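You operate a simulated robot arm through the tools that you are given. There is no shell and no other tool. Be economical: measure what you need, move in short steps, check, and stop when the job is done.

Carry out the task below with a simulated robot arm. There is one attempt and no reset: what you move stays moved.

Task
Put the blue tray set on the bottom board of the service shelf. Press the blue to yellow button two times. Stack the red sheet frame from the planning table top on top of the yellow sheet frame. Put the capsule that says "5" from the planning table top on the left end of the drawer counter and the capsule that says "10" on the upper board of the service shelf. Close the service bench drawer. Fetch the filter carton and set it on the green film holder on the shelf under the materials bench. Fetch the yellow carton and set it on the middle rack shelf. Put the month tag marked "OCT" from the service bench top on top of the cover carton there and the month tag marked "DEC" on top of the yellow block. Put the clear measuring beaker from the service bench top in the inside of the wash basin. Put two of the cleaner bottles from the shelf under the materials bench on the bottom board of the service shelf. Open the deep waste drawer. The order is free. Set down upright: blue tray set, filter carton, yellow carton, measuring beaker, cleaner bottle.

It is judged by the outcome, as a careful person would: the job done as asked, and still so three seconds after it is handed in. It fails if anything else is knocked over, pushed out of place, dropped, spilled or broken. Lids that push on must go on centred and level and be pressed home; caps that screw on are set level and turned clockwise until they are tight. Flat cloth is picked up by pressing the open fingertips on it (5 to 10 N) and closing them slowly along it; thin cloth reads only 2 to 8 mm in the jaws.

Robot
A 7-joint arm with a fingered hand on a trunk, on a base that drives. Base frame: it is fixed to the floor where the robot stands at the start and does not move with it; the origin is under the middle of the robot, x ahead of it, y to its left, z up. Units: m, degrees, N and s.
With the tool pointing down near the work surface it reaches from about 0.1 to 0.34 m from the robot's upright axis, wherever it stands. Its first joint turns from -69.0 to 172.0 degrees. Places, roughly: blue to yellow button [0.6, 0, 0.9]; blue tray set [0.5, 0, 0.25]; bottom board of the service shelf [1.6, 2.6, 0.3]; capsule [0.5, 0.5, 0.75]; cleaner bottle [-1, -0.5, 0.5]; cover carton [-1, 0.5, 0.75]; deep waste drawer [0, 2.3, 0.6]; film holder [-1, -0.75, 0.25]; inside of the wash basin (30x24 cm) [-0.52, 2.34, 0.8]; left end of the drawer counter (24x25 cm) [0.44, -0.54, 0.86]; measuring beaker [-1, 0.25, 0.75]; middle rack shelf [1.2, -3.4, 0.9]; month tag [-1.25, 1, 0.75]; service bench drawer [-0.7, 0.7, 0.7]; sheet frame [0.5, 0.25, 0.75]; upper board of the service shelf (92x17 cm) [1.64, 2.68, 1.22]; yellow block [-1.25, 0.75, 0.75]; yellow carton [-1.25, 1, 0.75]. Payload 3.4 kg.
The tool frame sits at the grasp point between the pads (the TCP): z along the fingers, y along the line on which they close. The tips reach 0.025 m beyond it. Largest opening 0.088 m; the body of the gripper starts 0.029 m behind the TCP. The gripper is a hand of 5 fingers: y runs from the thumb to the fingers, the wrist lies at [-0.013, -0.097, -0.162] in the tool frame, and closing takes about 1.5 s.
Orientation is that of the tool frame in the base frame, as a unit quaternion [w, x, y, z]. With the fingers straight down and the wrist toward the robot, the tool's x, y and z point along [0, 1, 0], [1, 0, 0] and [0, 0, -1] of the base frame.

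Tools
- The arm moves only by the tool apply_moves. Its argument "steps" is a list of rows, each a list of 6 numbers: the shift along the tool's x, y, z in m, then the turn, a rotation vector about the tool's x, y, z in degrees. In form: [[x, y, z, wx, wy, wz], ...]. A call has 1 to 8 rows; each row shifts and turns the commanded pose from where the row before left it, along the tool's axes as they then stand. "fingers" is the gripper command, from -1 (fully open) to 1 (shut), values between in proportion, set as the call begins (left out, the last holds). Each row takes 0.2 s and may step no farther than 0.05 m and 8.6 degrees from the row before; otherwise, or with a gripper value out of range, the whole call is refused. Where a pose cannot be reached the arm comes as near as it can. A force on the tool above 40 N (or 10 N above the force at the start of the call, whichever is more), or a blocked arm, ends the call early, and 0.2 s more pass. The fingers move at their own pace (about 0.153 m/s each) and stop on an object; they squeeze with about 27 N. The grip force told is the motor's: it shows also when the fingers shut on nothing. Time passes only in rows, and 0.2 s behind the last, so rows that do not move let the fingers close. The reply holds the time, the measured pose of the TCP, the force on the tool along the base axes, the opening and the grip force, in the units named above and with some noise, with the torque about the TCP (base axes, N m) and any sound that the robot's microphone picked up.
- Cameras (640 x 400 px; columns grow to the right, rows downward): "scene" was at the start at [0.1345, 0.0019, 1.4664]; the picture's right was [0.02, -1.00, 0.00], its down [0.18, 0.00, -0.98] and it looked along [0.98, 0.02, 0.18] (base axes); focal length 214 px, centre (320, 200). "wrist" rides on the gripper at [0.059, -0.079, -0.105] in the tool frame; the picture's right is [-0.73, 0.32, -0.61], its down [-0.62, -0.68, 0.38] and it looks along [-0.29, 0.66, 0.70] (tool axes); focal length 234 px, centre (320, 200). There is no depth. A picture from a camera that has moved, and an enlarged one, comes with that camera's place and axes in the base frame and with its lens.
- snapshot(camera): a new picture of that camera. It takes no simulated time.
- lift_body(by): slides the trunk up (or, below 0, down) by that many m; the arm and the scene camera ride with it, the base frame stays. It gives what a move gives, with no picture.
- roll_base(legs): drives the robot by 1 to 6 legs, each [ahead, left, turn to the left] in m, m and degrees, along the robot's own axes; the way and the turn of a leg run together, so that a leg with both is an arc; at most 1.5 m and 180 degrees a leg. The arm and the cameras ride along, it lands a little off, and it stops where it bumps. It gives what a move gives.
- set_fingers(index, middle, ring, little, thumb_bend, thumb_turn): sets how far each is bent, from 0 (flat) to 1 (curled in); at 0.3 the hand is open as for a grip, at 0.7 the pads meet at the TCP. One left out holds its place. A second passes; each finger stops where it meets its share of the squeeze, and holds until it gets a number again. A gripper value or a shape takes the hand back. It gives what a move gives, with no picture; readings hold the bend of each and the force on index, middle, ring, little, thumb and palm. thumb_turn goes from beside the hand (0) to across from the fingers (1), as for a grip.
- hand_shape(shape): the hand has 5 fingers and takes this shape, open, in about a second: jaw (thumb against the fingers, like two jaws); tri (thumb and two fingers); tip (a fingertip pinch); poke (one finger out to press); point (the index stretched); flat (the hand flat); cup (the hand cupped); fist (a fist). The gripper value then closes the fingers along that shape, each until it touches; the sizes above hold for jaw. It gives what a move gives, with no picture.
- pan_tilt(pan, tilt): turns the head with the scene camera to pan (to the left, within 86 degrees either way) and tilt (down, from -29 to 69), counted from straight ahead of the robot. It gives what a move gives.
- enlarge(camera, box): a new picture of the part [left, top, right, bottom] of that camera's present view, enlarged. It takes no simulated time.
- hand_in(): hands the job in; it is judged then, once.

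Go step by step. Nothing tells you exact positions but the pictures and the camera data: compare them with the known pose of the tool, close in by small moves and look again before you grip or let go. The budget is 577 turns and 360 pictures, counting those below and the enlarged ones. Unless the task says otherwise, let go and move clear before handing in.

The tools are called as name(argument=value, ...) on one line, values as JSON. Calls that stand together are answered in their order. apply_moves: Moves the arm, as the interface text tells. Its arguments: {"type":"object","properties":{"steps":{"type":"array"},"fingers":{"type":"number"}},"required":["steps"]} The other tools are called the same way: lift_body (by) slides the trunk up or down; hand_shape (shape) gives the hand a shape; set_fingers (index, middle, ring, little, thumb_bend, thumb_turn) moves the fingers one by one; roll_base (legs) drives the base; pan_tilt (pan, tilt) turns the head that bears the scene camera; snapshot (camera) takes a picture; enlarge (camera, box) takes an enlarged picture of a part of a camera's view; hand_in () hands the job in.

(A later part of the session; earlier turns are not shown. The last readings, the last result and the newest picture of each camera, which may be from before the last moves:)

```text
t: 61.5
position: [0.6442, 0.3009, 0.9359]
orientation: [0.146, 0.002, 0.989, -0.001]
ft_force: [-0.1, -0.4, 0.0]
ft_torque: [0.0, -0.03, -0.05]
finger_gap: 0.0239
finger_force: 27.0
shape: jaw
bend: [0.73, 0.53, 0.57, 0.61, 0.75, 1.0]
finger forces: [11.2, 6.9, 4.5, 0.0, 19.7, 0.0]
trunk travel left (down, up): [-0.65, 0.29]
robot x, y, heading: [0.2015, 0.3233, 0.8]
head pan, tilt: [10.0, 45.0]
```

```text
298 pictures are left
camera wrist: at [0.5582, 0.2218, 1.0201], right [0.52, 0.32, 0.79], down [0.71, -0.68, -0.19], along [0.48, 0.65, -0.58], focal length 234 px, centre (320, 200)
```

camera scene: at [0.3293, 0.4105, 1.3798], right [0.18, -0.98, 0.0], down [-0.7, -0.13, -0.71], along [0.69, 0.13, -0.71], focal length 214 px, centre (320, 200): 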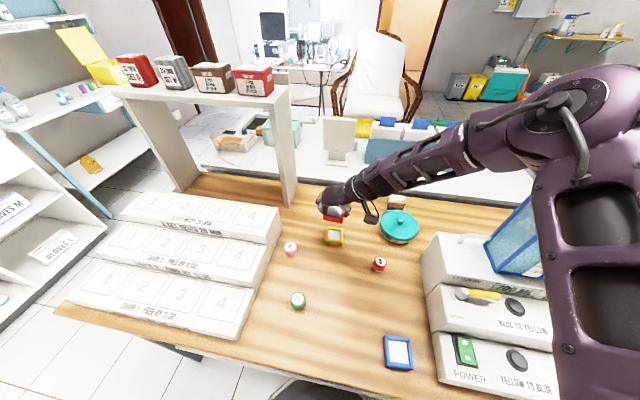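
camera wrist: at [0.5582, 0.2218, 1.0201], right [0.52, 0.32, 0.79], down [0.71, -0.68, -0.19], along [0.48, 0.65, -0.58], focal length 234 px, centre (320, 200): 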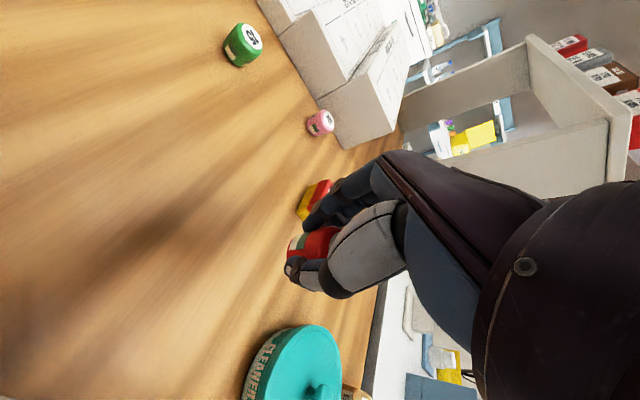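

Capsule 5 is held. I raise the trunk a bit, back off and drive right to the drawer counter.

lift_body(by=0.08)

roll_base(legs=[[-0.3, 0, 0], [0, -0.8, 0]])

pan_tilt(pan=-5, tilt=40)

snapshot(camera="scene")

snapshot(camera="wrist")

```text
t: 62.7
position: [0.6454, 0.2997, 1.0128]
orientation: [0.144, 0.002, 0.99, -0.001]
ft_force: [0.4, -0.6, -1.4]
ft_torque: [0.01, 0.02, 0.0]
finger_gap: 0.0237
finger_force: 27.0
shape: jaw
bend: [0.73, 0.53, 0.57, 0.61, 0.75, 1.0]
finger forces: [11.2, 6.8, 4.5, 0.0, 19.7, 0.1]
trunk travel left (down, up): [-0.73, 0.21]
robot x, y, heading: [0.2009, 0.3256, 0.5]
head pan, tilt: [10.0, 45.0]
```

```text
t: 68.6
position: [0.3564, -0.4985, 1.0153]
orientation: [0.144, -0.003, 0.99, -0.001]
ft_force: [0.0, 0.1, 0.4]
ft_torque: [0.03, 0.01, -0.03]
finger_gap: 0.0239
finger_force: 27.2
shape: jaw
bend: [0.73, 0.53, 0.57, 0.61, 0.75, 1.0]
finger forces: [11.2, 6.8, 4.5, 0.0, 19.7, 0.1]
trunk travel left (down, up): [-0.73, 0.21]
robot x, y, heading: [-0.0902, -0.4823, 1.1]
head pan, tilt: [10.0, 45.0]
```

```text
t: 69.4
position: [0.3558, -0.499, 1.014]
orientation: [0.144, -0.004, 0.99, 0.0]
ft_force: [0.0, -0.4, 0.0]
ft_torque: [-0.05, 0.01, 0.02]
finger_gap: 0.0236
finger_force: 26.6
shape: jaw
bend: [0.73, 0.53, 0.57, 0.61, 0.75, 1.0]
finger forces: [11.3, 6.8, 4.6, 0.1, 19.7, 0.0]
trunk travel left (down, up): [-0.73, 0.21]
robot x, y, heading: [-0.0923, -0.4768, 1.2]
head pan, tilt: [-5.0, 40.0]
```

```text
297 pictures are left
camera scene: at [0.0435, -0.4815, 1.4672], right [-0.07, -1.0, 0.0], down [-0.64, 0.04, -0.77], along [0.76, -0.05, -0.64], focal length 214 px, centre (320, 200)
```

scene: 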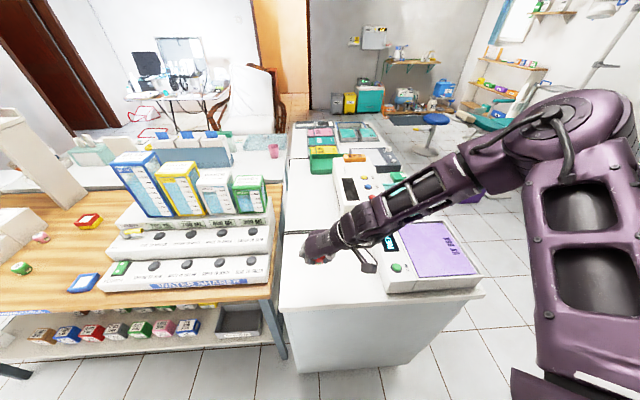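

```text
296 pictures are left
camera wrist: at [0.2707, -0.5786, 1.0984], right [0.52, 0.33, 0.79], down [0.71, -0.68, -0.19], along [0.47, 0.66, -0.59], focal length 234 px, centre (320, 200)
```

wrist: 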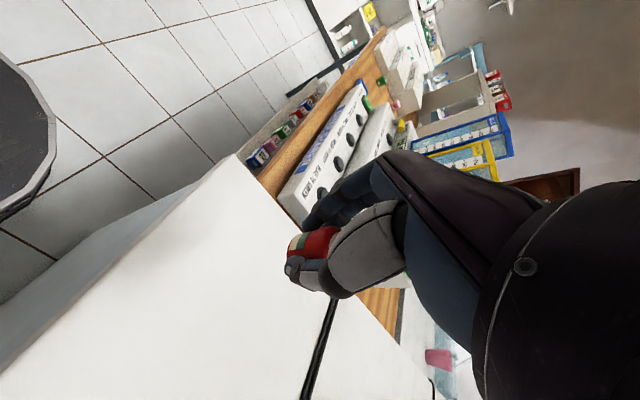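

The free left end of the counter is about x 0.32-0.56, y -0.41 to -0.66. I lower the capsule toward its middle.

apply_moves(steps=[[-0.0173, -0.0103, 0.0343, 0, 0, 0], [-0.0173, -0.0103, 0.0343, 0, 0, 0], [-0.0173, -0.0103, 0.0343, 0, 0, 0]])

snapshot(camera="wrist")

enlarge(camera="scene", box=[260, 190, 440, 316])

```text
t: 70.2
position: [0.4026, -0.5051, 0.948]
orientation: [0.142, -0.002, 0.99, 0.002]
ft_force: [-0.8, -0.2, -1.5]
ft_torque: [-0.03, 0.01, 0.0]
finger_gap: 0.0235
finger_force: 26.8
shape: jaw
bend: [0.73, 0.53, 0.57, 0.61, 0.75, 1.0]
finger forces: [11.1, 6.7, 4.5, 0.0, 19.5, 0.1]
out of reach, approached as far as the arm can: row 1, 2
trunk travel left (down, up): [-0.73, 0.21]
robot x, y, heading: [-0.0936, -0.4752, 1.1]
head pan, tilt: [-5.0, 40.0]
```

```text
295 pictures are left
camera wrist: at [0.3166, -0.5858, 1.0315], right [0.52, 0.32, 0.79], down [0.71, -0.68, -0.19], along [0.47, 0.66, -0.58], focal length 234 px, centre (320, 200)
```

wrist: 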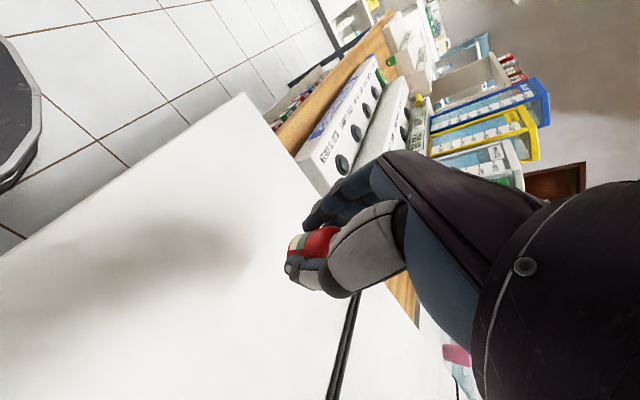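

```text
3.17 times, centred on (350, 253) of scene
camera zoom: at [0.0451, -0.4824, 1.4671], right [-0.07, -1.0, 0.0], down [-0.64, 0.04, -0.77], along [0.76, -0.05, -0.64], focal length 681 px, centre (225, 32)
```

zoom: 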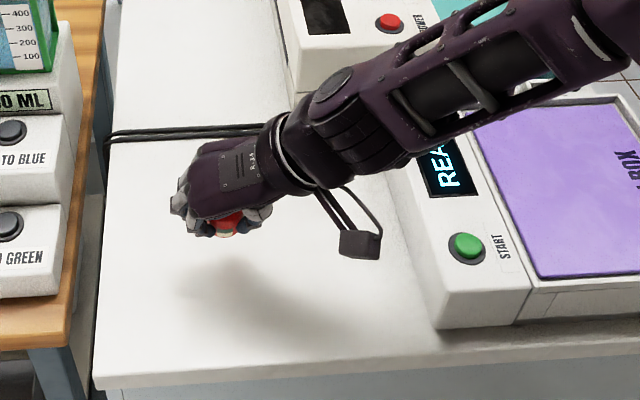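

apply_moves(steps=[[0.0064, 0, 0.0216, 0, 0, 0], [0.0052, 0, 0.0172, 0, 0, 0], [0.0008, 0, 0.0029, 0, 0, 0], [0.0008, 0, 0.0029, 0, 0, 0], [0.0008, 0, 0.0029, 0, 0, 0], [0.0006, 0, 0.0019, 0, 0, 0], [0.0006, 0, 0.0019, 0, 0, 0]])

snapshot(camera="wrist")

```text
t: 71.8
position: [0.4025, -0.5072, 0.8949]
orientation: [0.145, -0.003, 0.989, 0.0]
ft_force: [-0.1, -0.6, 0.4]
ft_torque: [0.0, -0.01, 0.02]
finger_gap: 0.0236
finger_force: 26.9
shape: jaw
bend: [0.73, 0.53, 0.57, 0.61, 0.76, 1.0]
finger forces: [11.1, 6.7, 4.7, 0.0, 19.8, 0.0]
trunk travel left (down, up): [-0.73, 0.21]
robot x, y, heading: [-0.0918, -0.4789, 1.2]
head pan, tilt: [-5.0, 40.0]
```

```text
293 pictures are left
camera wrist: at [0.3163, -0.5864, 0.9788], right [0.52, 0.33, 0.79], down [0.71, -0.68, -0.19], along [0.47, 0.66, -0.59], focal length 234 px, centre (320, 200)
```

wrist: 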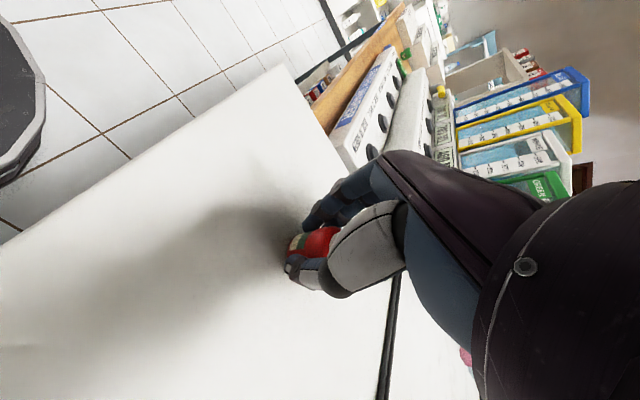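

Near the surface, no contact yet; I continue in 2 mm steps.

apply_moves(steps=[[0.0006, 0, 0.0019, 0, 0, 0], [0.0006, 0, 0.0019, 0, 0, 0], [0.0006, 0, 0.0019, 0, 0, 0], [0.0006, 0, 0.0019, 0, 0, 0], [0.0006, 0, 0.0019, 0, 0, 0], [0.0006, 0, 0.0019, 0, 0, 0]])

```text
t: 73.2
position: [0.4009, -0.5065, 0.8843]
orientation: [0.146, -0.004, 0.989, 0.0]
ft_force: [-0.4, -0.3, 10.8]
ft_torque: [0.05, -0.01, -0.02]
finger_gap: 0.0176
finger_force: 27.3
shape: jaw
bend: [0.74, 0.75, 0.72, 0.71, 0.85, 1.0]
finger forces: [22.2, 0.0, 0.1, 0.0, 0.0, 0.1]
trunk travel left (down, up): [-0.73, 0.21]
robot x, y, heading: [-0.091, -0.4769, 1.1]
head pan, tilt: [-5.0, 40.0]
```

snapshot(camera="wrist")

enlarge(camera="scene", box=[270, 210, 390, 294])

```text
292 pictures are left
camera wrist: at [0.315, -0.5866, 0.9683], right [0.52, 0.33, 0.79], down [0.71, -0.68, -0.19], along [0.47, 0.66, -0.58], focal length 234 px, centre (320, 200)
```

wrist: 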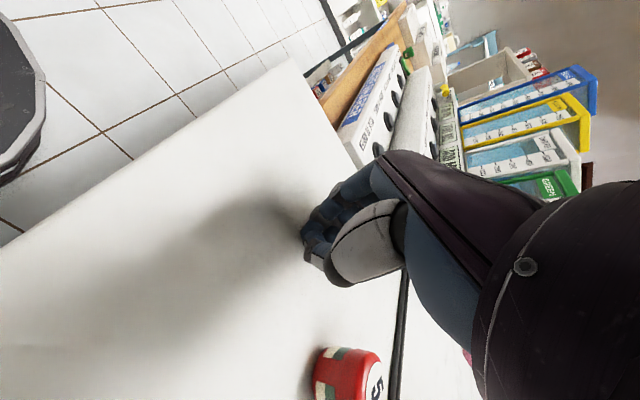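

```text
4.76 times, centred on (330, 252) of scene
camera zoom: at [0.0415, -0.4817, 1.4675], right [-0.07, -1.0, 0.0], down [-0.64, 0.04, -0.77], along [0.77, -0.05, -0.64], focal length 1021 px, centre (272, -48)
```

zoom: 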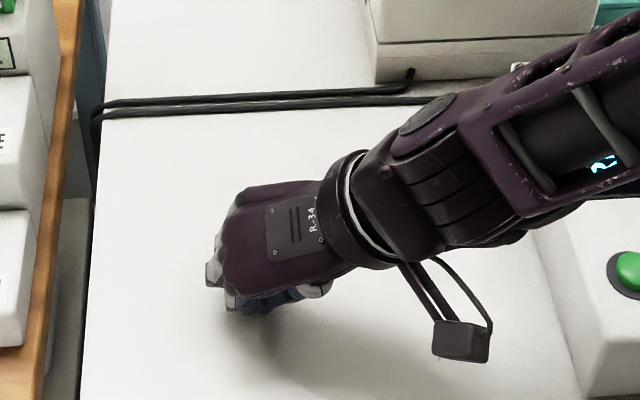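

The capsule squirted free but appears to stand upright near (0.46, -0.56), inside the wanted area. I lift straight up with the hand and verify.

apply_moves(steps=[[-0.006, 0, -0.02, 0, 0, 0], [-0.012, 0, -0.038, 0, 0, 0], [-0.012, 0, -0.04, 0, 0, 0], [0.03, 0, -0.03, 0, 0, 0]])

snapshot(camera="wrist")

enlarge(camera="scene", box=[270, 190, 430, 302])

```text
t: 74.2
position: [0.3613, -0.4888, 0.9995]
orientation: [0.146, -0.004, 0.989, 0.0]
ft_force: [-0.3, 0.0, 1.0]
ft_torque: [0.03, -0.02, 0.01]
finger_gap: 0.017
finger_force: 26.8
shape: jaw
bend: [0.74, 0.75, 0.72, 0.71, 0.85, 1.0]
finger forces: [0.1, 0.0, 0.0, 0.1, 0.0, 0.0]
out of reach, approached as far as the arm can: row 3
trunk travel left (down, up): [-0.73, 0.21]
robot x, y, heading: [-0.0935, -0.4754, 1.2]
head pan, tilt: [-5.0, 40.0]
```

```text
290 pictures are left
camera wrist: at [0.2763, -0.5688, 1.0837], right [0.52, 0.33, 0.79], down [0.71, -0.68, -0.19], along [0.47, 0.66, -0.58], focal length 234 px, centre (320, 200)
```

wrist: 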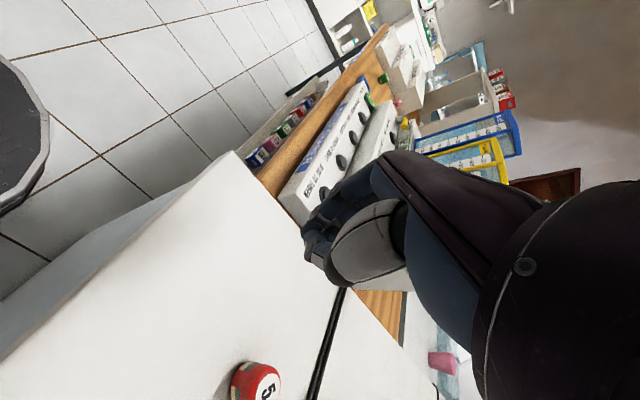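

```text
3.57 times, centred on (350, 246) of scene
camera zoom: at [0.0408, -0.4827, 1.4674], right [-0.07, -1.0, 0.0], down [-0.64, 0.04, -0.77], along [0.77, -0.05, -0.64], focal length 766 px, centre (213, 36)
```

zoom: 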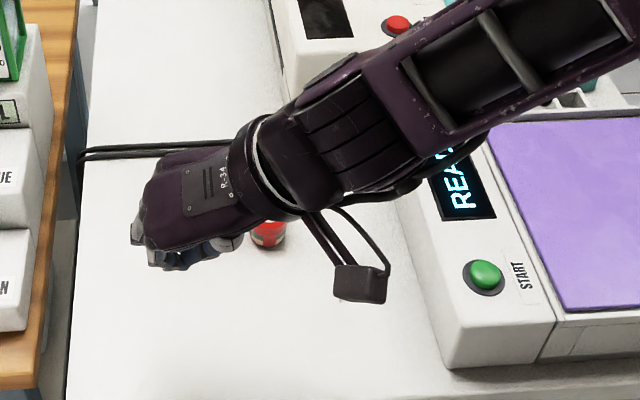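

Capsule 5 stands upright on the counter's left end. Next I look for the blue tray set on the shelf under the planning table.

roll_base(legs=[[-0.15, 0.5, 0]])

lift_body(by=-0.4)

pan_tilt(pan=0, tilt=45)

snapshot(camera="scene")

snapshot(camera="wrist")

```text
t: 77.3
position: [0.2028, 0.0146, 0.999]
orientation: [0.145, -0.005, 0.989, 0.001]
ft_force: [-0.1, -0.1, 1.5]
ft_torque: [0.01, 0.0, 0.02]
finger_gap: 0.0174
finger_force: 26.9
shape: jaw
bend: [0.74, 0.75, 0.72, 0.71, 0.85, 1.0]
finger forces: [0.1, 0.0, 0.0, 0.1, 0.0, 0.0]
trunk travel left (down, up): [-0.73, 0.21]
robot x, y, heading: [-0.2525, 0.0295, 1.3]
head pan, tilt: [-5.0, 40.0]
```

```text
t: 81.1
position: [0.2038, 0.014, 0.5992]
orientation: [0.144, -0.005, 0.99, 0.001]
ft_force: [0.1, -0.1, -0.8]
ft_torque: [-0.02, 0.0, 0.02]
finger_gap: 0.0171
finger_force: 26.7
shape: jaw
bend: [0.74, 0.75, 0.72, 0.71, 0.85, 1.0]
finger forces: [0.0, 0.0, 0.0, 0.0, 0.0, 0.0]
trunk travel left (down, up): [-0.33, 0.61]
robot x, y, heading: [-0.25, 0.0227, 1.4]
head pan, tilt: [-5.0, 40.0]
```

```text
t: 81.8
position: [0.2038, 0.0145, 0.5994]
orientation: [0.145, -0.004, 0.989, 0.001]
ft_force: [-0.6, 0.4, 0.3]
ft_torque: [0.01, 0.01, 0.0]
finger_gap: 0.0173
finger_force: 27.4
shape: jaw
bend: [0.74, 0.75, 0.72, 0.71, 0.85, 1.0]
finger forces: [0.0, 0.1, 0.0, 0.0, 0.0, 0.1]
trunk travel left (down, up): [-0.33, 0.61]
robot x, y, heading: [-0.2516, 0.0246, 1.5]
head pan, tilt: [0.0, 45.0]
```

```text
288 pictures are left
camera scene: at [-0.1208, 0.0276, 1.06], right [0.02, -1.0, 0.0], down [-0.71, -0.02, -0.71], along [0.71, 0.02, -0.71], focal length 214 px, centre (320, 200)
```

scene: 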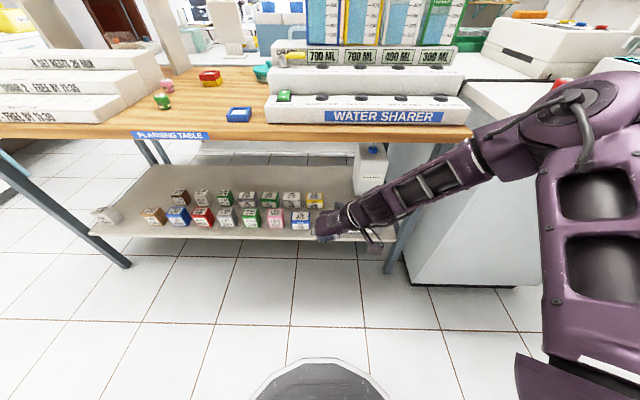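

```text
287 pictures are left
camera wrist: at [0.1178, -0.066, 0.6829], right [0.52, 0.33, 0.79], down [0.71, -0.68, -0.19], along [0.47, 0.66, -0.58], focal length 234 px, centre (320, 200)
```

wrist: 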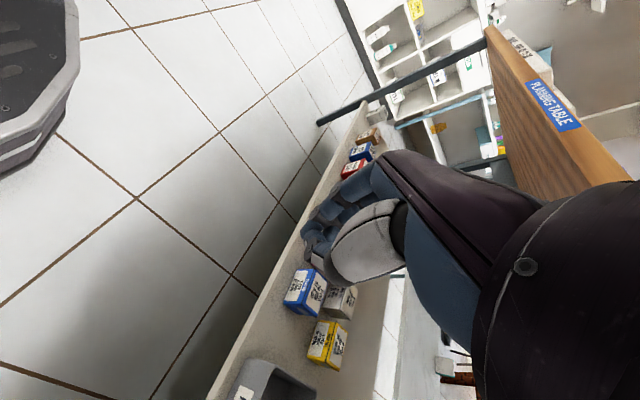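

enlarge(camera="scene", box=[80, 170, 340, 260])

enlarge(camera="scene", box=[230, 170, 400, 260])

```text
2.46 times, centred on (210, 215) of scene
camera zoom: at [-0.1208, 0.0276, 1.06], right [0.02, -1.0, 0.0], down [-0.71, -0.02, -0.71], along [0.71, 0.02, -0.71], focal length 528 px, centre (591, 163)
```

zoom: 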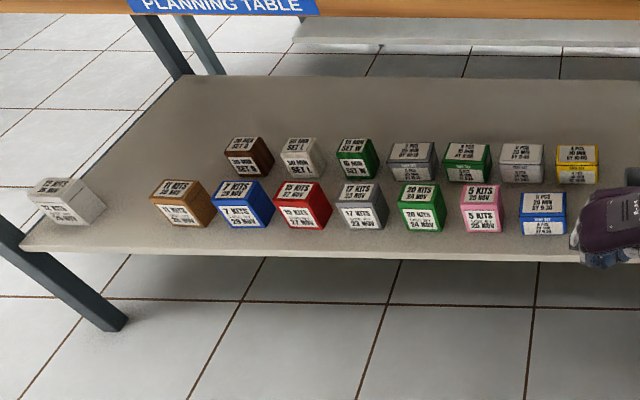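

```text
3.76 times, centred on (315, 215) of scene
camera zoom: at [-0.1208, 0.0276, 1.06], right [0.02, -1.0, 0.0], down [-0.71, -0.02, -0.71], along [0.71, 0.02, -0.71], focal length 807 px, centre (339, 144)
```

zoom: 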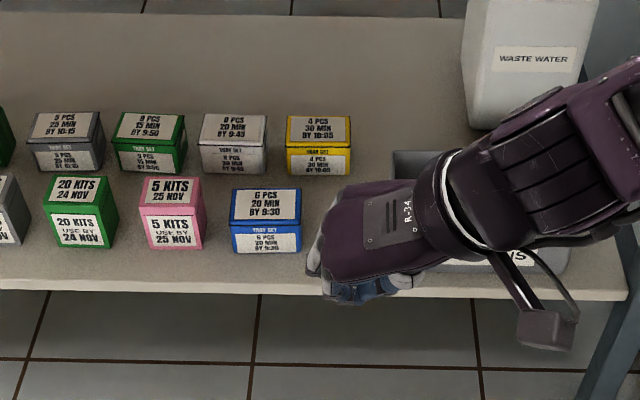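

The blue "TRAY SET" box (6 pcs, 20 min) is the right front box, about (0.496, 0.13), z 0.28-0.34, roughly 8 cm wide. I open the hand wider than jaw, line up, and lower the trunk.

hand_shape(shape="jaw")

roll_base(legs=[[0, 0.1, -1.4]])

lift_body(by=-0.2)

snapshot(camera="wrist")

snapshot(camera="scene")

```text
t: 82.7
position: [0.2026, 0.0147, 0.5993]
orientation: [0.144, -0.005, 0.99, 0.001]
ft_force: [-0.6, 0.5, 0.4]
ft_torque: [0.01, -0.05, 0.0]
finger_gap: 0.0877
finger_force: 0.0
shape: jaw
bend: [0.3, 0.3, 0.3, 0.3, 0.3, 0.98]
finger forces: [0.1, 0.1, 0.0, 0.1, 0.0, 0.1]
trunk travel left (down, up): [-0.33, 0.61]
robot x, y, heading: [-0.2519, 0.0218, 1.5]
head pan, tilt: [0.0, 45.0]
```

```text
t: 83.8
position: [0.2022, 0.103, 0.5987]
orientation: [0.144, 0.007, 0.989, -0.001]
ft_force: [0.0, -0.5, 0.3]
ft_torque: [-0.01, -0.01, -0.02]
finger_gap: 0.0873
finger_force: 0.0
shape: jaw
bend: [0.3, 0.3, 0.3, 0.3, 0.3, 0.98]
finger forces: [0.0, 0.0, 0.1, 0.1, 0.0, 0.1]
trunk travel left (down, up): [-0.33, 0.61]
robot x, y, heading: [-0.2548, 0.121, 0.1]
head pan, tilt: [0.0, 45.0]
```

```text
t: 86.0
position: [0.2023, 0.1016, 0.3991]
orientation: [0.144, 0.007, 0.99, -0.002]
ft_force: [0.0, 0.6, -0.2]
ft_torque: [0.03, 0.01, 0.01]
finger_gap: 0.0876
finger_force: 0.1
shape: jaw
bend: [0.3, 0.3, 0.3, 0.3, 0.3, 0.98]
finger forces: [0.0, 0.0, 0.0, 0.1, 0.1, 0.0]
trunk travel left (down, up): [-0.13, 0.81]
robot x, y, heading: [-0.2543, 0.1245, -0.1]
head pan, tilt: [0.0, 45.0]
```

```text
284 pictures are left
camera wrist: at [0.1146, 0.0236, 0.4829], right [0.53, 0.32, 0.79], down [0.7, -0.69, -0.19], along [0.49, 0.65, -0.58], focal length 234 px, centre (320, 200)
```

wrist: 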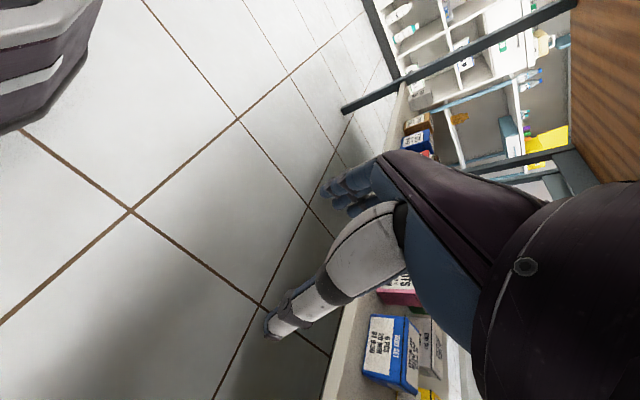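

```text
283 pictures are left
camera scene: at [-0.1219, 0.1227, 0.86], right [0.0, -1.0, 0.0], down [-0.71, 0.0, -0.71], along [0.71, 0.0, -0.71], focal length 214 px, centre (320, 200)
```

scene: 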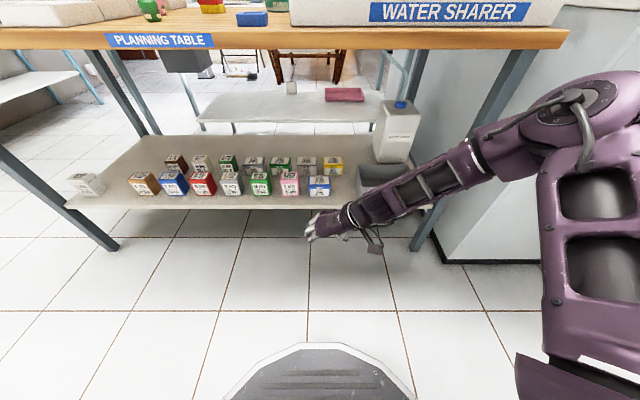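

The elbow would come near the table leg in this pose; I tilt the hand more (about 45 degrees), which lets the robot stay further back, and check where the elbow goes.

apply_moves(steps=[[-0.02, 0, 0, 0, -8, 0], [-0.02, 0, 0, 0, -8, 0], [-0.02, 0, 0, 0, -8, 0], [-0.02, 0, 0, 0, -5, 0], [-0.02, 0, 0.02, 0, 0, 0], [-0.02, 0, 0.02, 0, 0, 0]])

snapshot(camera="scene")

snapshot(camera="wrist")

```text
t: 87.4
position: [0.3271, 0.1009, 0.4366]
orientation: [0.388, 0.005, 0.922, -0.003]
ft_force: [-0.4, 0.1, -0.1]
ft_torque: [0.0, 0.01, -0.02]
finger_gap: 0.0879
finger_force: 0.0
shape: jaw
bend: [0.3, 0.3, 0.3, 0.3, 0.3, 0.98]
finger forces: [0.1, 0.0, 0.0, 0.0, 0.1, 0.0]
trunk travel left (down, up): [-0.13, 0.81]
robot x, y, heading: [-0.2574, 0.1185, -0.0]
head pan, tilt: [0.0, 45.0]
```

```text
282 pictures are left
camera scene: at [-0.1219, 0.1226, 0.8599], right [0.0, -1.0, 0.0], down [-0.71, 0.0, -0.71], along [0.71, 0.0, -0.71], focal length 214 px, centre (320, 200)
```

scene: 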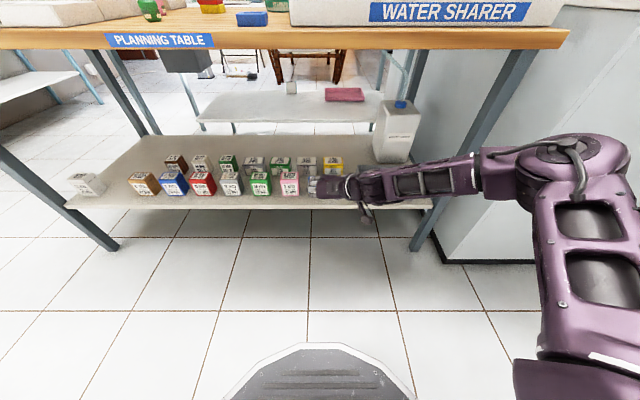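

```text
281 pictures are left
camera wrist: at [0.2099, 0.0227, 0.4688], right [0.08, 0.32, 0.94], down [0.7, -0.69, 0.18], along [0.71, 0.65, -0.28], focal length 234 px, centre (320, 200)
```

wrist: 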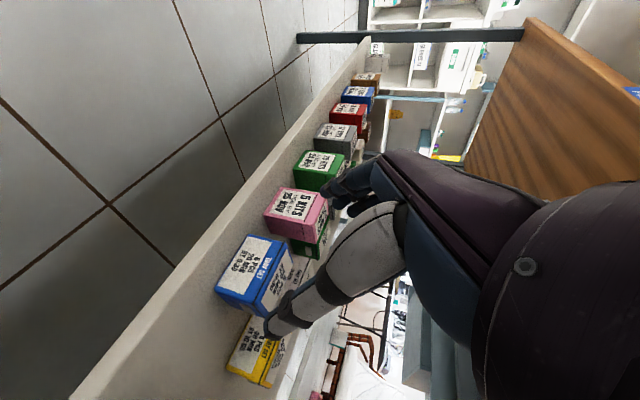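

enlarge(camera="scene", box=[270, 140, 370, 210])

enlarge(camera="wrist", box=[190, 170, 350, 282])

```text
5.71 times, centred on (320, 175) of scene
camera zoom: at [-0.1219, 0.1226, 0.8599], right [0.0, -1.0, 0.0], down [-0.71, 0.0, -0.71], along [0.71, 0.0, -0.71], focal length 1226 px, centre (320, 343)
```

zoom: 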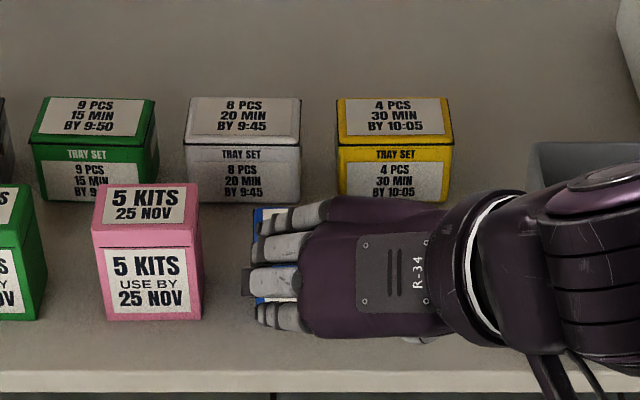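

```text
3.57 times, centred on (270, 226) of wrist
camera zoom: at [0.2099, 0.0227, 0.4688], right [0.08, 0.32, 0.94], down [0.7, -0.69, 0.18], along [0.71, 0.65, -0.28], focal length 836 px, centre (499, 107)
```

zoom: 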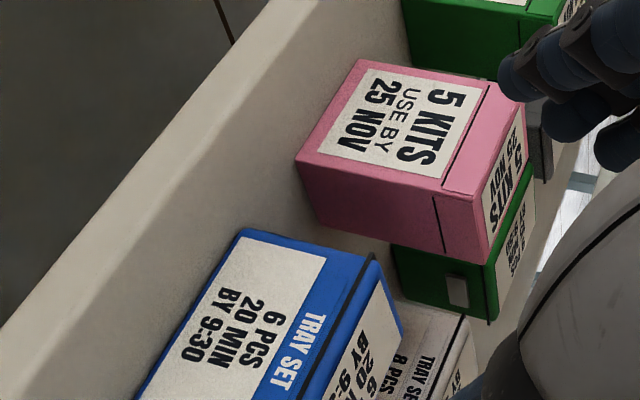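

Re-triangulated: shelf at z 0.30, the box spans x 0.457-0.517, y 0.083-0.166, top 0.352. I open the fingers slightly wider and drive in above it.

set_fingers(index=0.24, middle=0.24, ring=0.24, little=0.24, thumb_bend=0.22)

roll_base(legs=[[0.155, 0.018, 0]])

snapshot(camera="scene")

snapshot(camera="wrist")

```text
t: 88.4
position: [0.3271, 0.1006, 0.4381]
orientation: [0.387, 0.005, 0.922, -0.003]
ft_force: [0.3, -0.3, -0.5]
ft_torque: [0.01, 0.01, 0.02]
finger_gap: 0.0975
finger_force: 0.1
shape: fingers
bend: [0.24, 0.24, 0.24, 0.24, 0.22, 0.98]
finger forces: [0.0, 0.1, 0.0, 0.0, 0.0, 0.0]
trunk travel left (down, up): [-0.13, 0.81]
robot x, y, heading: [-0.2564, 0.122, -0.2]
head pan, tilt: [0.0, 45.0]
```

```text
t: 89.8
position: [0.4865, 0.1188, 0.4372]
orientation: [0.387, 0.006, 0.922, -0.003]
ft_force: [0.1, 1.0, -0.4]
ft_torque: [-0.02, -0.02, -0.01]
finger_gap: 0.0971
finger_force: 0.1
shape: fingers
bend: [0.24, 0.24, 0.24, 0.24, 0.22, 0.98]
finger forces: [0.1, 0.1, 0.0, 0.0, 0.0, 0.0]
trunk travel left (down, up): [-0.13, 0.81]
robot x, y, heading: [-0.0967, 0.1389, 0.2]
head pan, tilt: [0.0, 45.0]
```

```text
278 pictures are left
camera scene: at [0.0378, 0.1408, 0.8599], right [0.0, -1.0, 0.0], down [-0.71, 0.0, -0.71], along [0.71, 0.0, -0.71], focal length 214 px, centre (320, 200)
```

scene: 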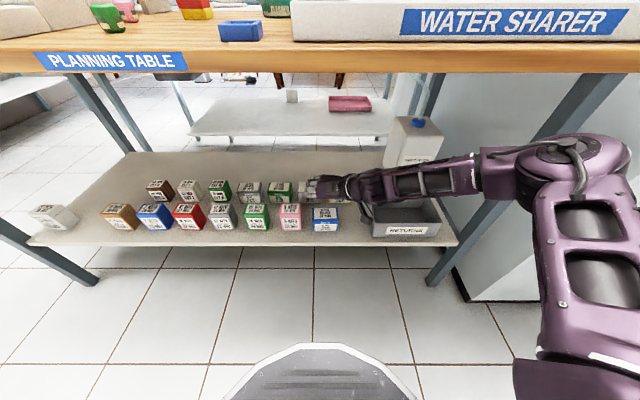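

```text
277 pictures are left
camera wrist: at [0.3692, 0.0412, 0.4687], right [0.08, 0.32, 0.94], down [0.7, -0.69, 0.18], along [0.71, 0.65, -0.28], focal length 234 px, centre (320, 200)
```

wrist: 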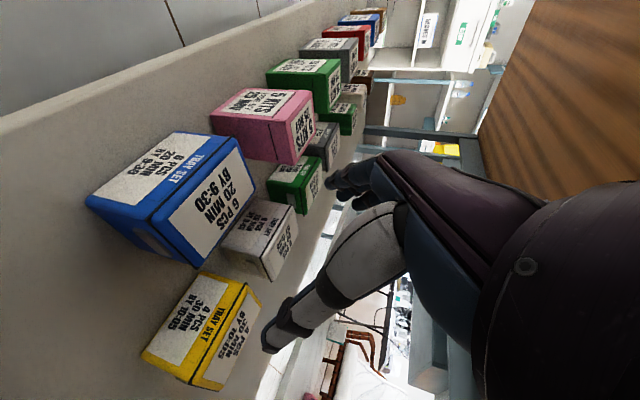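

apply_moves(steps=[[0.0219, 0.0023, 0.0205, 0, 0, 0], [0.0219, 0.0025, 0.0205, 0, 0, 0]])

snapshot(camera="wrist")

enlarge(camera="scene", box=[260, 150, 400, 248])

```text
t: 90.4
position: [0.4869, 0.1242, 0.3794]
orientation: [0.388, 0.006, 0.922, -0.002]
ft_force: [-0.7, 0.4, 0.3]
ft_torque: [-0.03, 0.01, -0.02]
finger_gap: 0.0975
finger_force: 0.0
shape: fingers
bend: [0.24, 0.24, 0.24, 0.24, 0.22, 0.98]
finger forces: [0.1, 0.0, 0.1, 0.0, 0.0, 0.1]
trunk travel left (down, up): [-0.13, 0.81]
robot x, y, heading: [-0.0954, 0.1418, 0.0]
head pan, tilt: [0.0, 45.0]
```

```text
276 pictures are left
camera wrist: at [0.3687, 0.0451, 0.41], right [0.08, 0.32, 0.94], down [0.7, -0.69, 0.18], along [0.71, 0.65, -0.28], focal length 234 px, centre (320, 200)
```

wrist: 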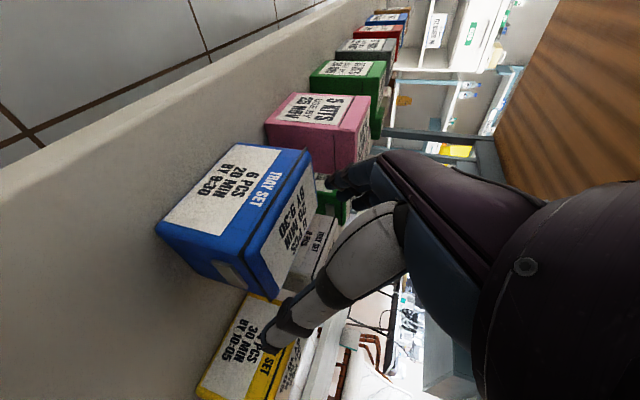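

```text
4.08 times, centred on (330, 199) of scene
camera zoom: at [0.0378, 0.1409, 0.86], right [0.0, -1.0, 0.0], down [-0.71, 0.0, -0.71], along [0.71, 0.0, -0.71], focal length 875 px, centre (279, 204)
```

zoom: 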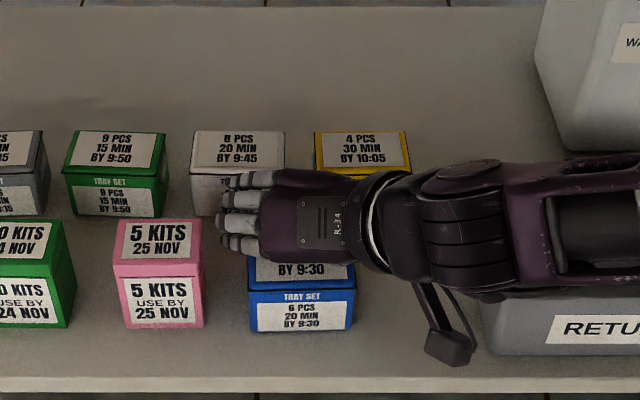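

apply_moves(steps=[[0.011, 0.0008, 0.0108, 0, 0, 0], [0.011, 0.0008, 0.0108, 0, 0, 0]])

snapshot(camera="wrist")

enlarge(camera="scene", box=[260, 150, 400, 248])

```text
t: 91.0
position: [0.4851, 0.1258, 0.3519]
orientation: [0.39, 0.005, 0.921, -0.001]
ft_force: [-1.0, 0.2, 18.2]
ft_torque: [-0.01, 0.26, -0.14]
finger_gap: 0.1032
finger_force: 8.5
shape: fingers
bend: [0.23, 0.24, 0.24, 0.24, 0.19, 1.0]
finger forces: [7.8, 0.0, 0.0, 0.1, 7.9, 0.0]
trunk travel left (down, up): [-0.13, 0.81]
robot x, y, heading: [-0.0932, 0.1407, -0.1]
head pan, tilt: [0.0, 45.0]
```

```text
274 pictures are left
camera wrist: at [0.3677, 0.0476, 0.3823], right [0.07, 0.32, 0.94], down [0.7, -0.69, 0.18], along [0.71, 0.65, -0.27], focal length 234 px, centre (320, 200)
```

wrist: 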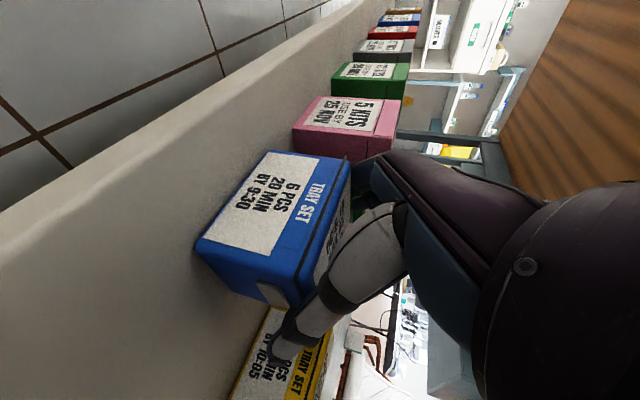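

```text
4.08 times, centred on (330, 199) of scene
camera zoom: at [0.0357, 0.1409, 0.8608], right [0.0, -1.0, 0.0], down [-0.71, 0.0, -0.71], along [0.71, 0.0, -0.71], focal length 875 px, centre (279, 204)
```

zoom: 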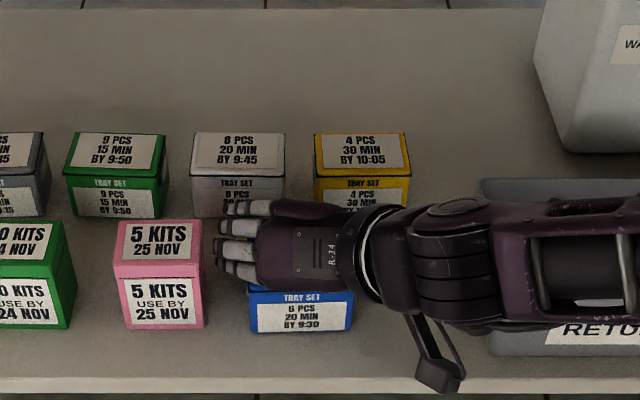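

Box edges rub on thumb and index; I back up a little and open wider.

apply_moves(steps=[[-0.014, 0, -0.014, 0, 0, 0]])

set_fingers(index=0.14, middle=0.14, ring=0.14, little=0.14, thumb_bend=0.1)

snapshot(camera="wrist")

enlarge(camera="scene", box=[260, 150, 400, 248])

```text
t: 91.4
position: [0.4836, 0.1264, 0.3665]
orientation: [0.386, 0.007, 0.922, -0.003]
ft_force: [-0.1, 0.2, 0.1]
ft_torque: [0.02, 0.0, -0.01]
finger_gap: 0.0981
finger_force: 0.1
shape: fingers
bend: [0.24, 0.24, 0.24, 0.24, 0.22, 0.98]
finger forces: [0.0, 0.0, 0.1, 0.1, 0.1, 0.0]
trunk travel left (down, up): [-0.13, 0.81]
robot x, y, heading: [-0.098, 0.1424, -0.1]
head pan, tilt: [0.0, 45.0]
```

```text
t: 92.4
position: [0.4842, 0.1261, 0.3676]
orientation: [0.388, 0.007, 0.922, -0.003]
ft_force: [-0.1, -0.3, -0.3]
ft_torque: [-0.04, -0.02, -0.02]
finger_gap: 0.1156
finger_force: 0.5
shape: fingers
bend: [0.14, 0.14, 0.14, 0.14, 0.1, 0.98]
finger forces: [0.0, 0.2, 0.1, 0.1, 0.1, 0.1]
trunk travel left (down, up): [-0.13, 0.81]
robot x, y, heading: [-0.0957, 0.1388, -0.3]
head pan, tilt: [0.0, 45.0]
```

```text
272 pictures are left
camera wrist: at [0.3672, 0.0476, 0.3989], right [0.08, 0.32, 0.94], down [0.7, -0.69, 0.18], along [0.71, 0.65, -0.28], focal length 234 px, centre (320, 200)
```

wrist: 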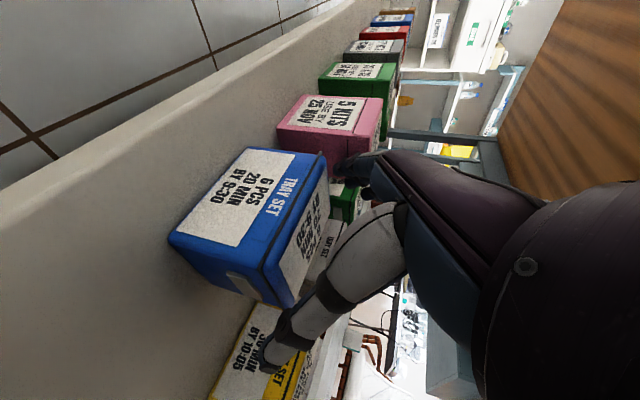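

```text
4.08 times, centred on (330, 199) of scene
camera zoom: at [0.0378, 0.1408, 0.8599], right [0.0, -1.0, 0.0], down [-0.71, 0.0, -0.71], along [0.71, 0.0, -0.71], focal length 875 px, centre (279, 204)
```

zoom: 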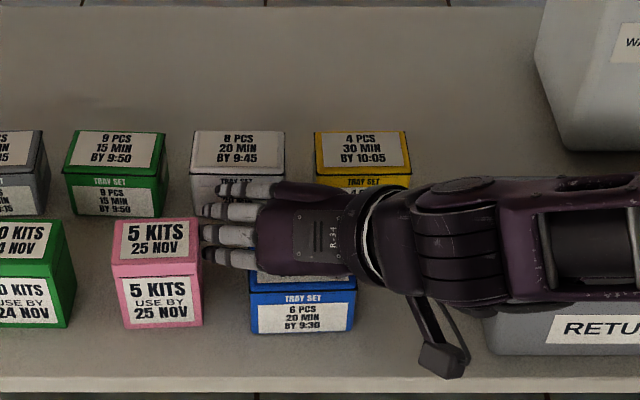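

set_fingers(index=0.19, middle=0.19, ring=0.19, little=0.19, thumb_bend=0.1)

apply_moves(steps=[[0.008, 0, 0.008, 0, 0, 0], [0.008, 0, 0.008, 0, 0, 0]])

snapshot(camera="wrist")

enlarge(camera="scene", box=[260, 150, 400, 248])

```text
t: 93.4
position: [0.4846, 0.1258, 0.3678]
orientation: [0.388, 0.007, 0.922, -0.003]
ft_force: [-0.2, 0.1, 0.7]
ft_torque: [0.0, -0.01, -0.01]
finger_gap: 0.1104
finger_force: 0.0
shape: fingers
bend: [0.19, 0.19, 0.19, 0.19, 0.1, 0.98]
finger forces: [0.1, 0.0, 0.1, 0.0, 0.1, 0.1]
trunk travel left (down, up): [-0.13, 0.81]
robot x, y, heading: [-0.0951, 0.1387, 0.1]
head pan, tilt: [0.0, 45.0]
```

```text
t: 94.0
position: [0.4846, 0.1266, 0.3478]
orientation: [0.39, 0.006, 0.921, -0.002]
ft_force: [-3.8, -3.1, 19.2]
ft_torque: [-0.41, 0.23, -0.14]
finger_gap: 0.1119
finger_force: 8.6
shape: fingers
bend: [0.19, 0.19, 0.19, 0.19, 0.06, 1.0]
finger forces: [3.7, 0.1, 0.0, 0.0, 13.9, 0.1]
trunk travel left (down, up): [-0.13, 0.81]
robot x, y, heading: [-0.0937, 0.1395, -0.1]
head pan, tilt: [0.0, 45.0]
```

```text
270 pictures are left
camera wrist: at [0.3678, 0.0482, 0.3797], right [0.07, 0.32, 0.94], down [0.7, -0.69, 0.18], along [0.71, 0.65, -0.27], focal length 234 px, centre (320, 200)
```

wrist: 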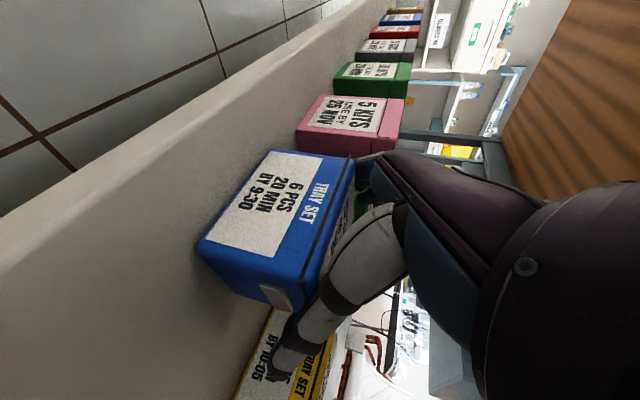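

```text
4.08 times, centred on (330, 199) of scene
camera zoom: at [0.0355, 0.1407, 0.8608], right [0.0, -1.0, 0.0], down [-0.71, 0.0, -0.71], along [0.71, 0.0, -0.71], focal length 875 px, centre (279, 204)
```

zoom: 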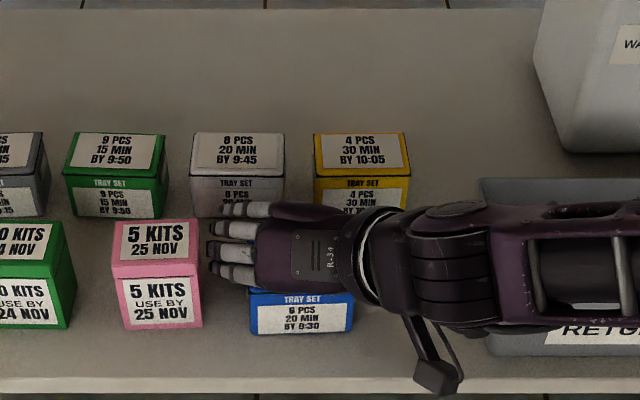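

The box is too deep in the hand; I retreat so that only the finger ends straddle it.

apply_moves(steps=[[0, 0, -0.02, 0, 0, 0], [0.0163, 0, 0.0048, 0, 0, 0]])

snapshot(camera="wrist")

enlarge(camera="scene", box=[260, 150, 400, 248])

```text
t: 94.6
position: [0.4639, 0.1274, 0.3476]
orientation: [0.391, 0.006, 0.92, -0.001]
ft_force: [3.8, -0.3, 19.2]
ft_torque: [-0.3, 0.3, 0.08]
finger_gap: 0.1139
finger_force: 9.8
shape: fingers
bend: [0.17, 0.19, 0.19, 0.19, 0.06, 1.0]
finger forces: [7.0, 0.1, 0.0, 0.1, 13.2, 0.0]
trunk travel left (down, up): [-0.13, 0.81]
robot x, y, heading: [-0.0938, 0.1379, -0.1]
head pan, tilt: [0.0, 45.0]
```

```text
268 pictures are left
camera wrist: at [0.3466, 0.0487, 0.3779], right [0.07, 0.32, 0.94], down [0.7, -0.69, 0.18], along [0.71, 0.65, -0.27], focal length 234 px, centre (320, 200)
```

wrist: 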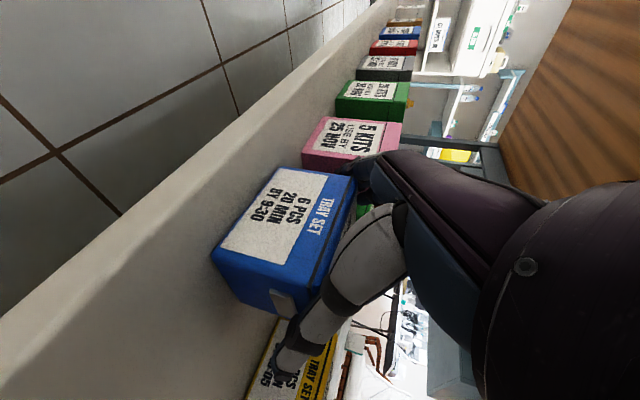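

```text
4.08 times, centred on (330, 199) of scene
camera zoom: at [0.0357, 0.141, 0.8607], right [0.0, -1.0, 0.0], down [-0.71, 0.0, -0.71], along [0.71, 0.0, -0.71], focal length 875 px, centre (279, 204)
```

zoom: 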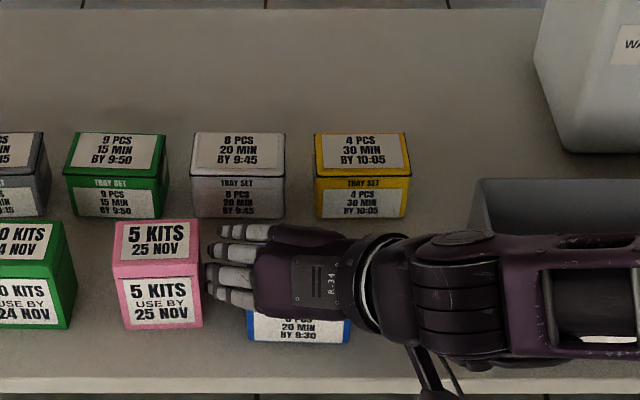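

The readings suggest the straightened thumb and index tips are pressing on the shelf rather than the box. I raise 1 cm, then close the jaw.

apply_moves(steps=[[-0.0125, 0, -0.003, 0, 0, 0]])

snapshot(camera="wrist")

enlarge(camera="scene", box=[260, 150, 400, 248])

```text
t: 95.0
position: [0.4694, 0.1252, 0.3525]
orientation: [0.385, 0.005, 0.923, -0.004]
ft_force: [-1.1, 0.8, 0.5]
ft_torque: [-0.09, 0.01, -0.01]
finger_gap: 0.1133
finger_force: 2.8
shape: fingers
bend: [0.18, 0.19, 0.19, 0.19, 0.07, 0.98]
finger forces: [3.0, 0.0, 0.0, 0.0, 3.1, 0.0]
trunk travel left (down, up): [-0.13, 0.81]
robot x, y, heading: [-0.0972, 0.1379, 0.0]
head pan, tilt: [0.0, 45.0]
```

```text
266 pictures are left
camera wrist: at [0.3519, 0.0473, 0.3837], right [0.08, 0.32, 0.94], down [0.7, -0.69, 0.17], along [0.71, 0.65, -0.28], focal length 234 px, centre (320, 200)
```

wrist: 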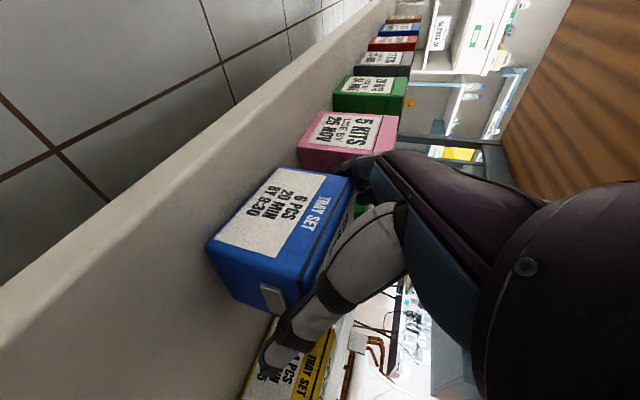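

```text
4.08 times, centred on (330, 199) of scene
camera zoom: at [0.0377, 0.1409, 0.8596], right [0.0, -1.0, 0.0], down [-0.71, 0.0, -0.71], along [0.71, 0.0, -0.71], focal length 875 px, centre (279, 204)
```

zoom: 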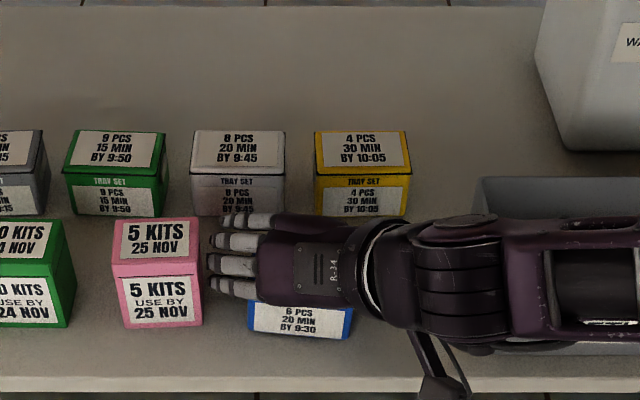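

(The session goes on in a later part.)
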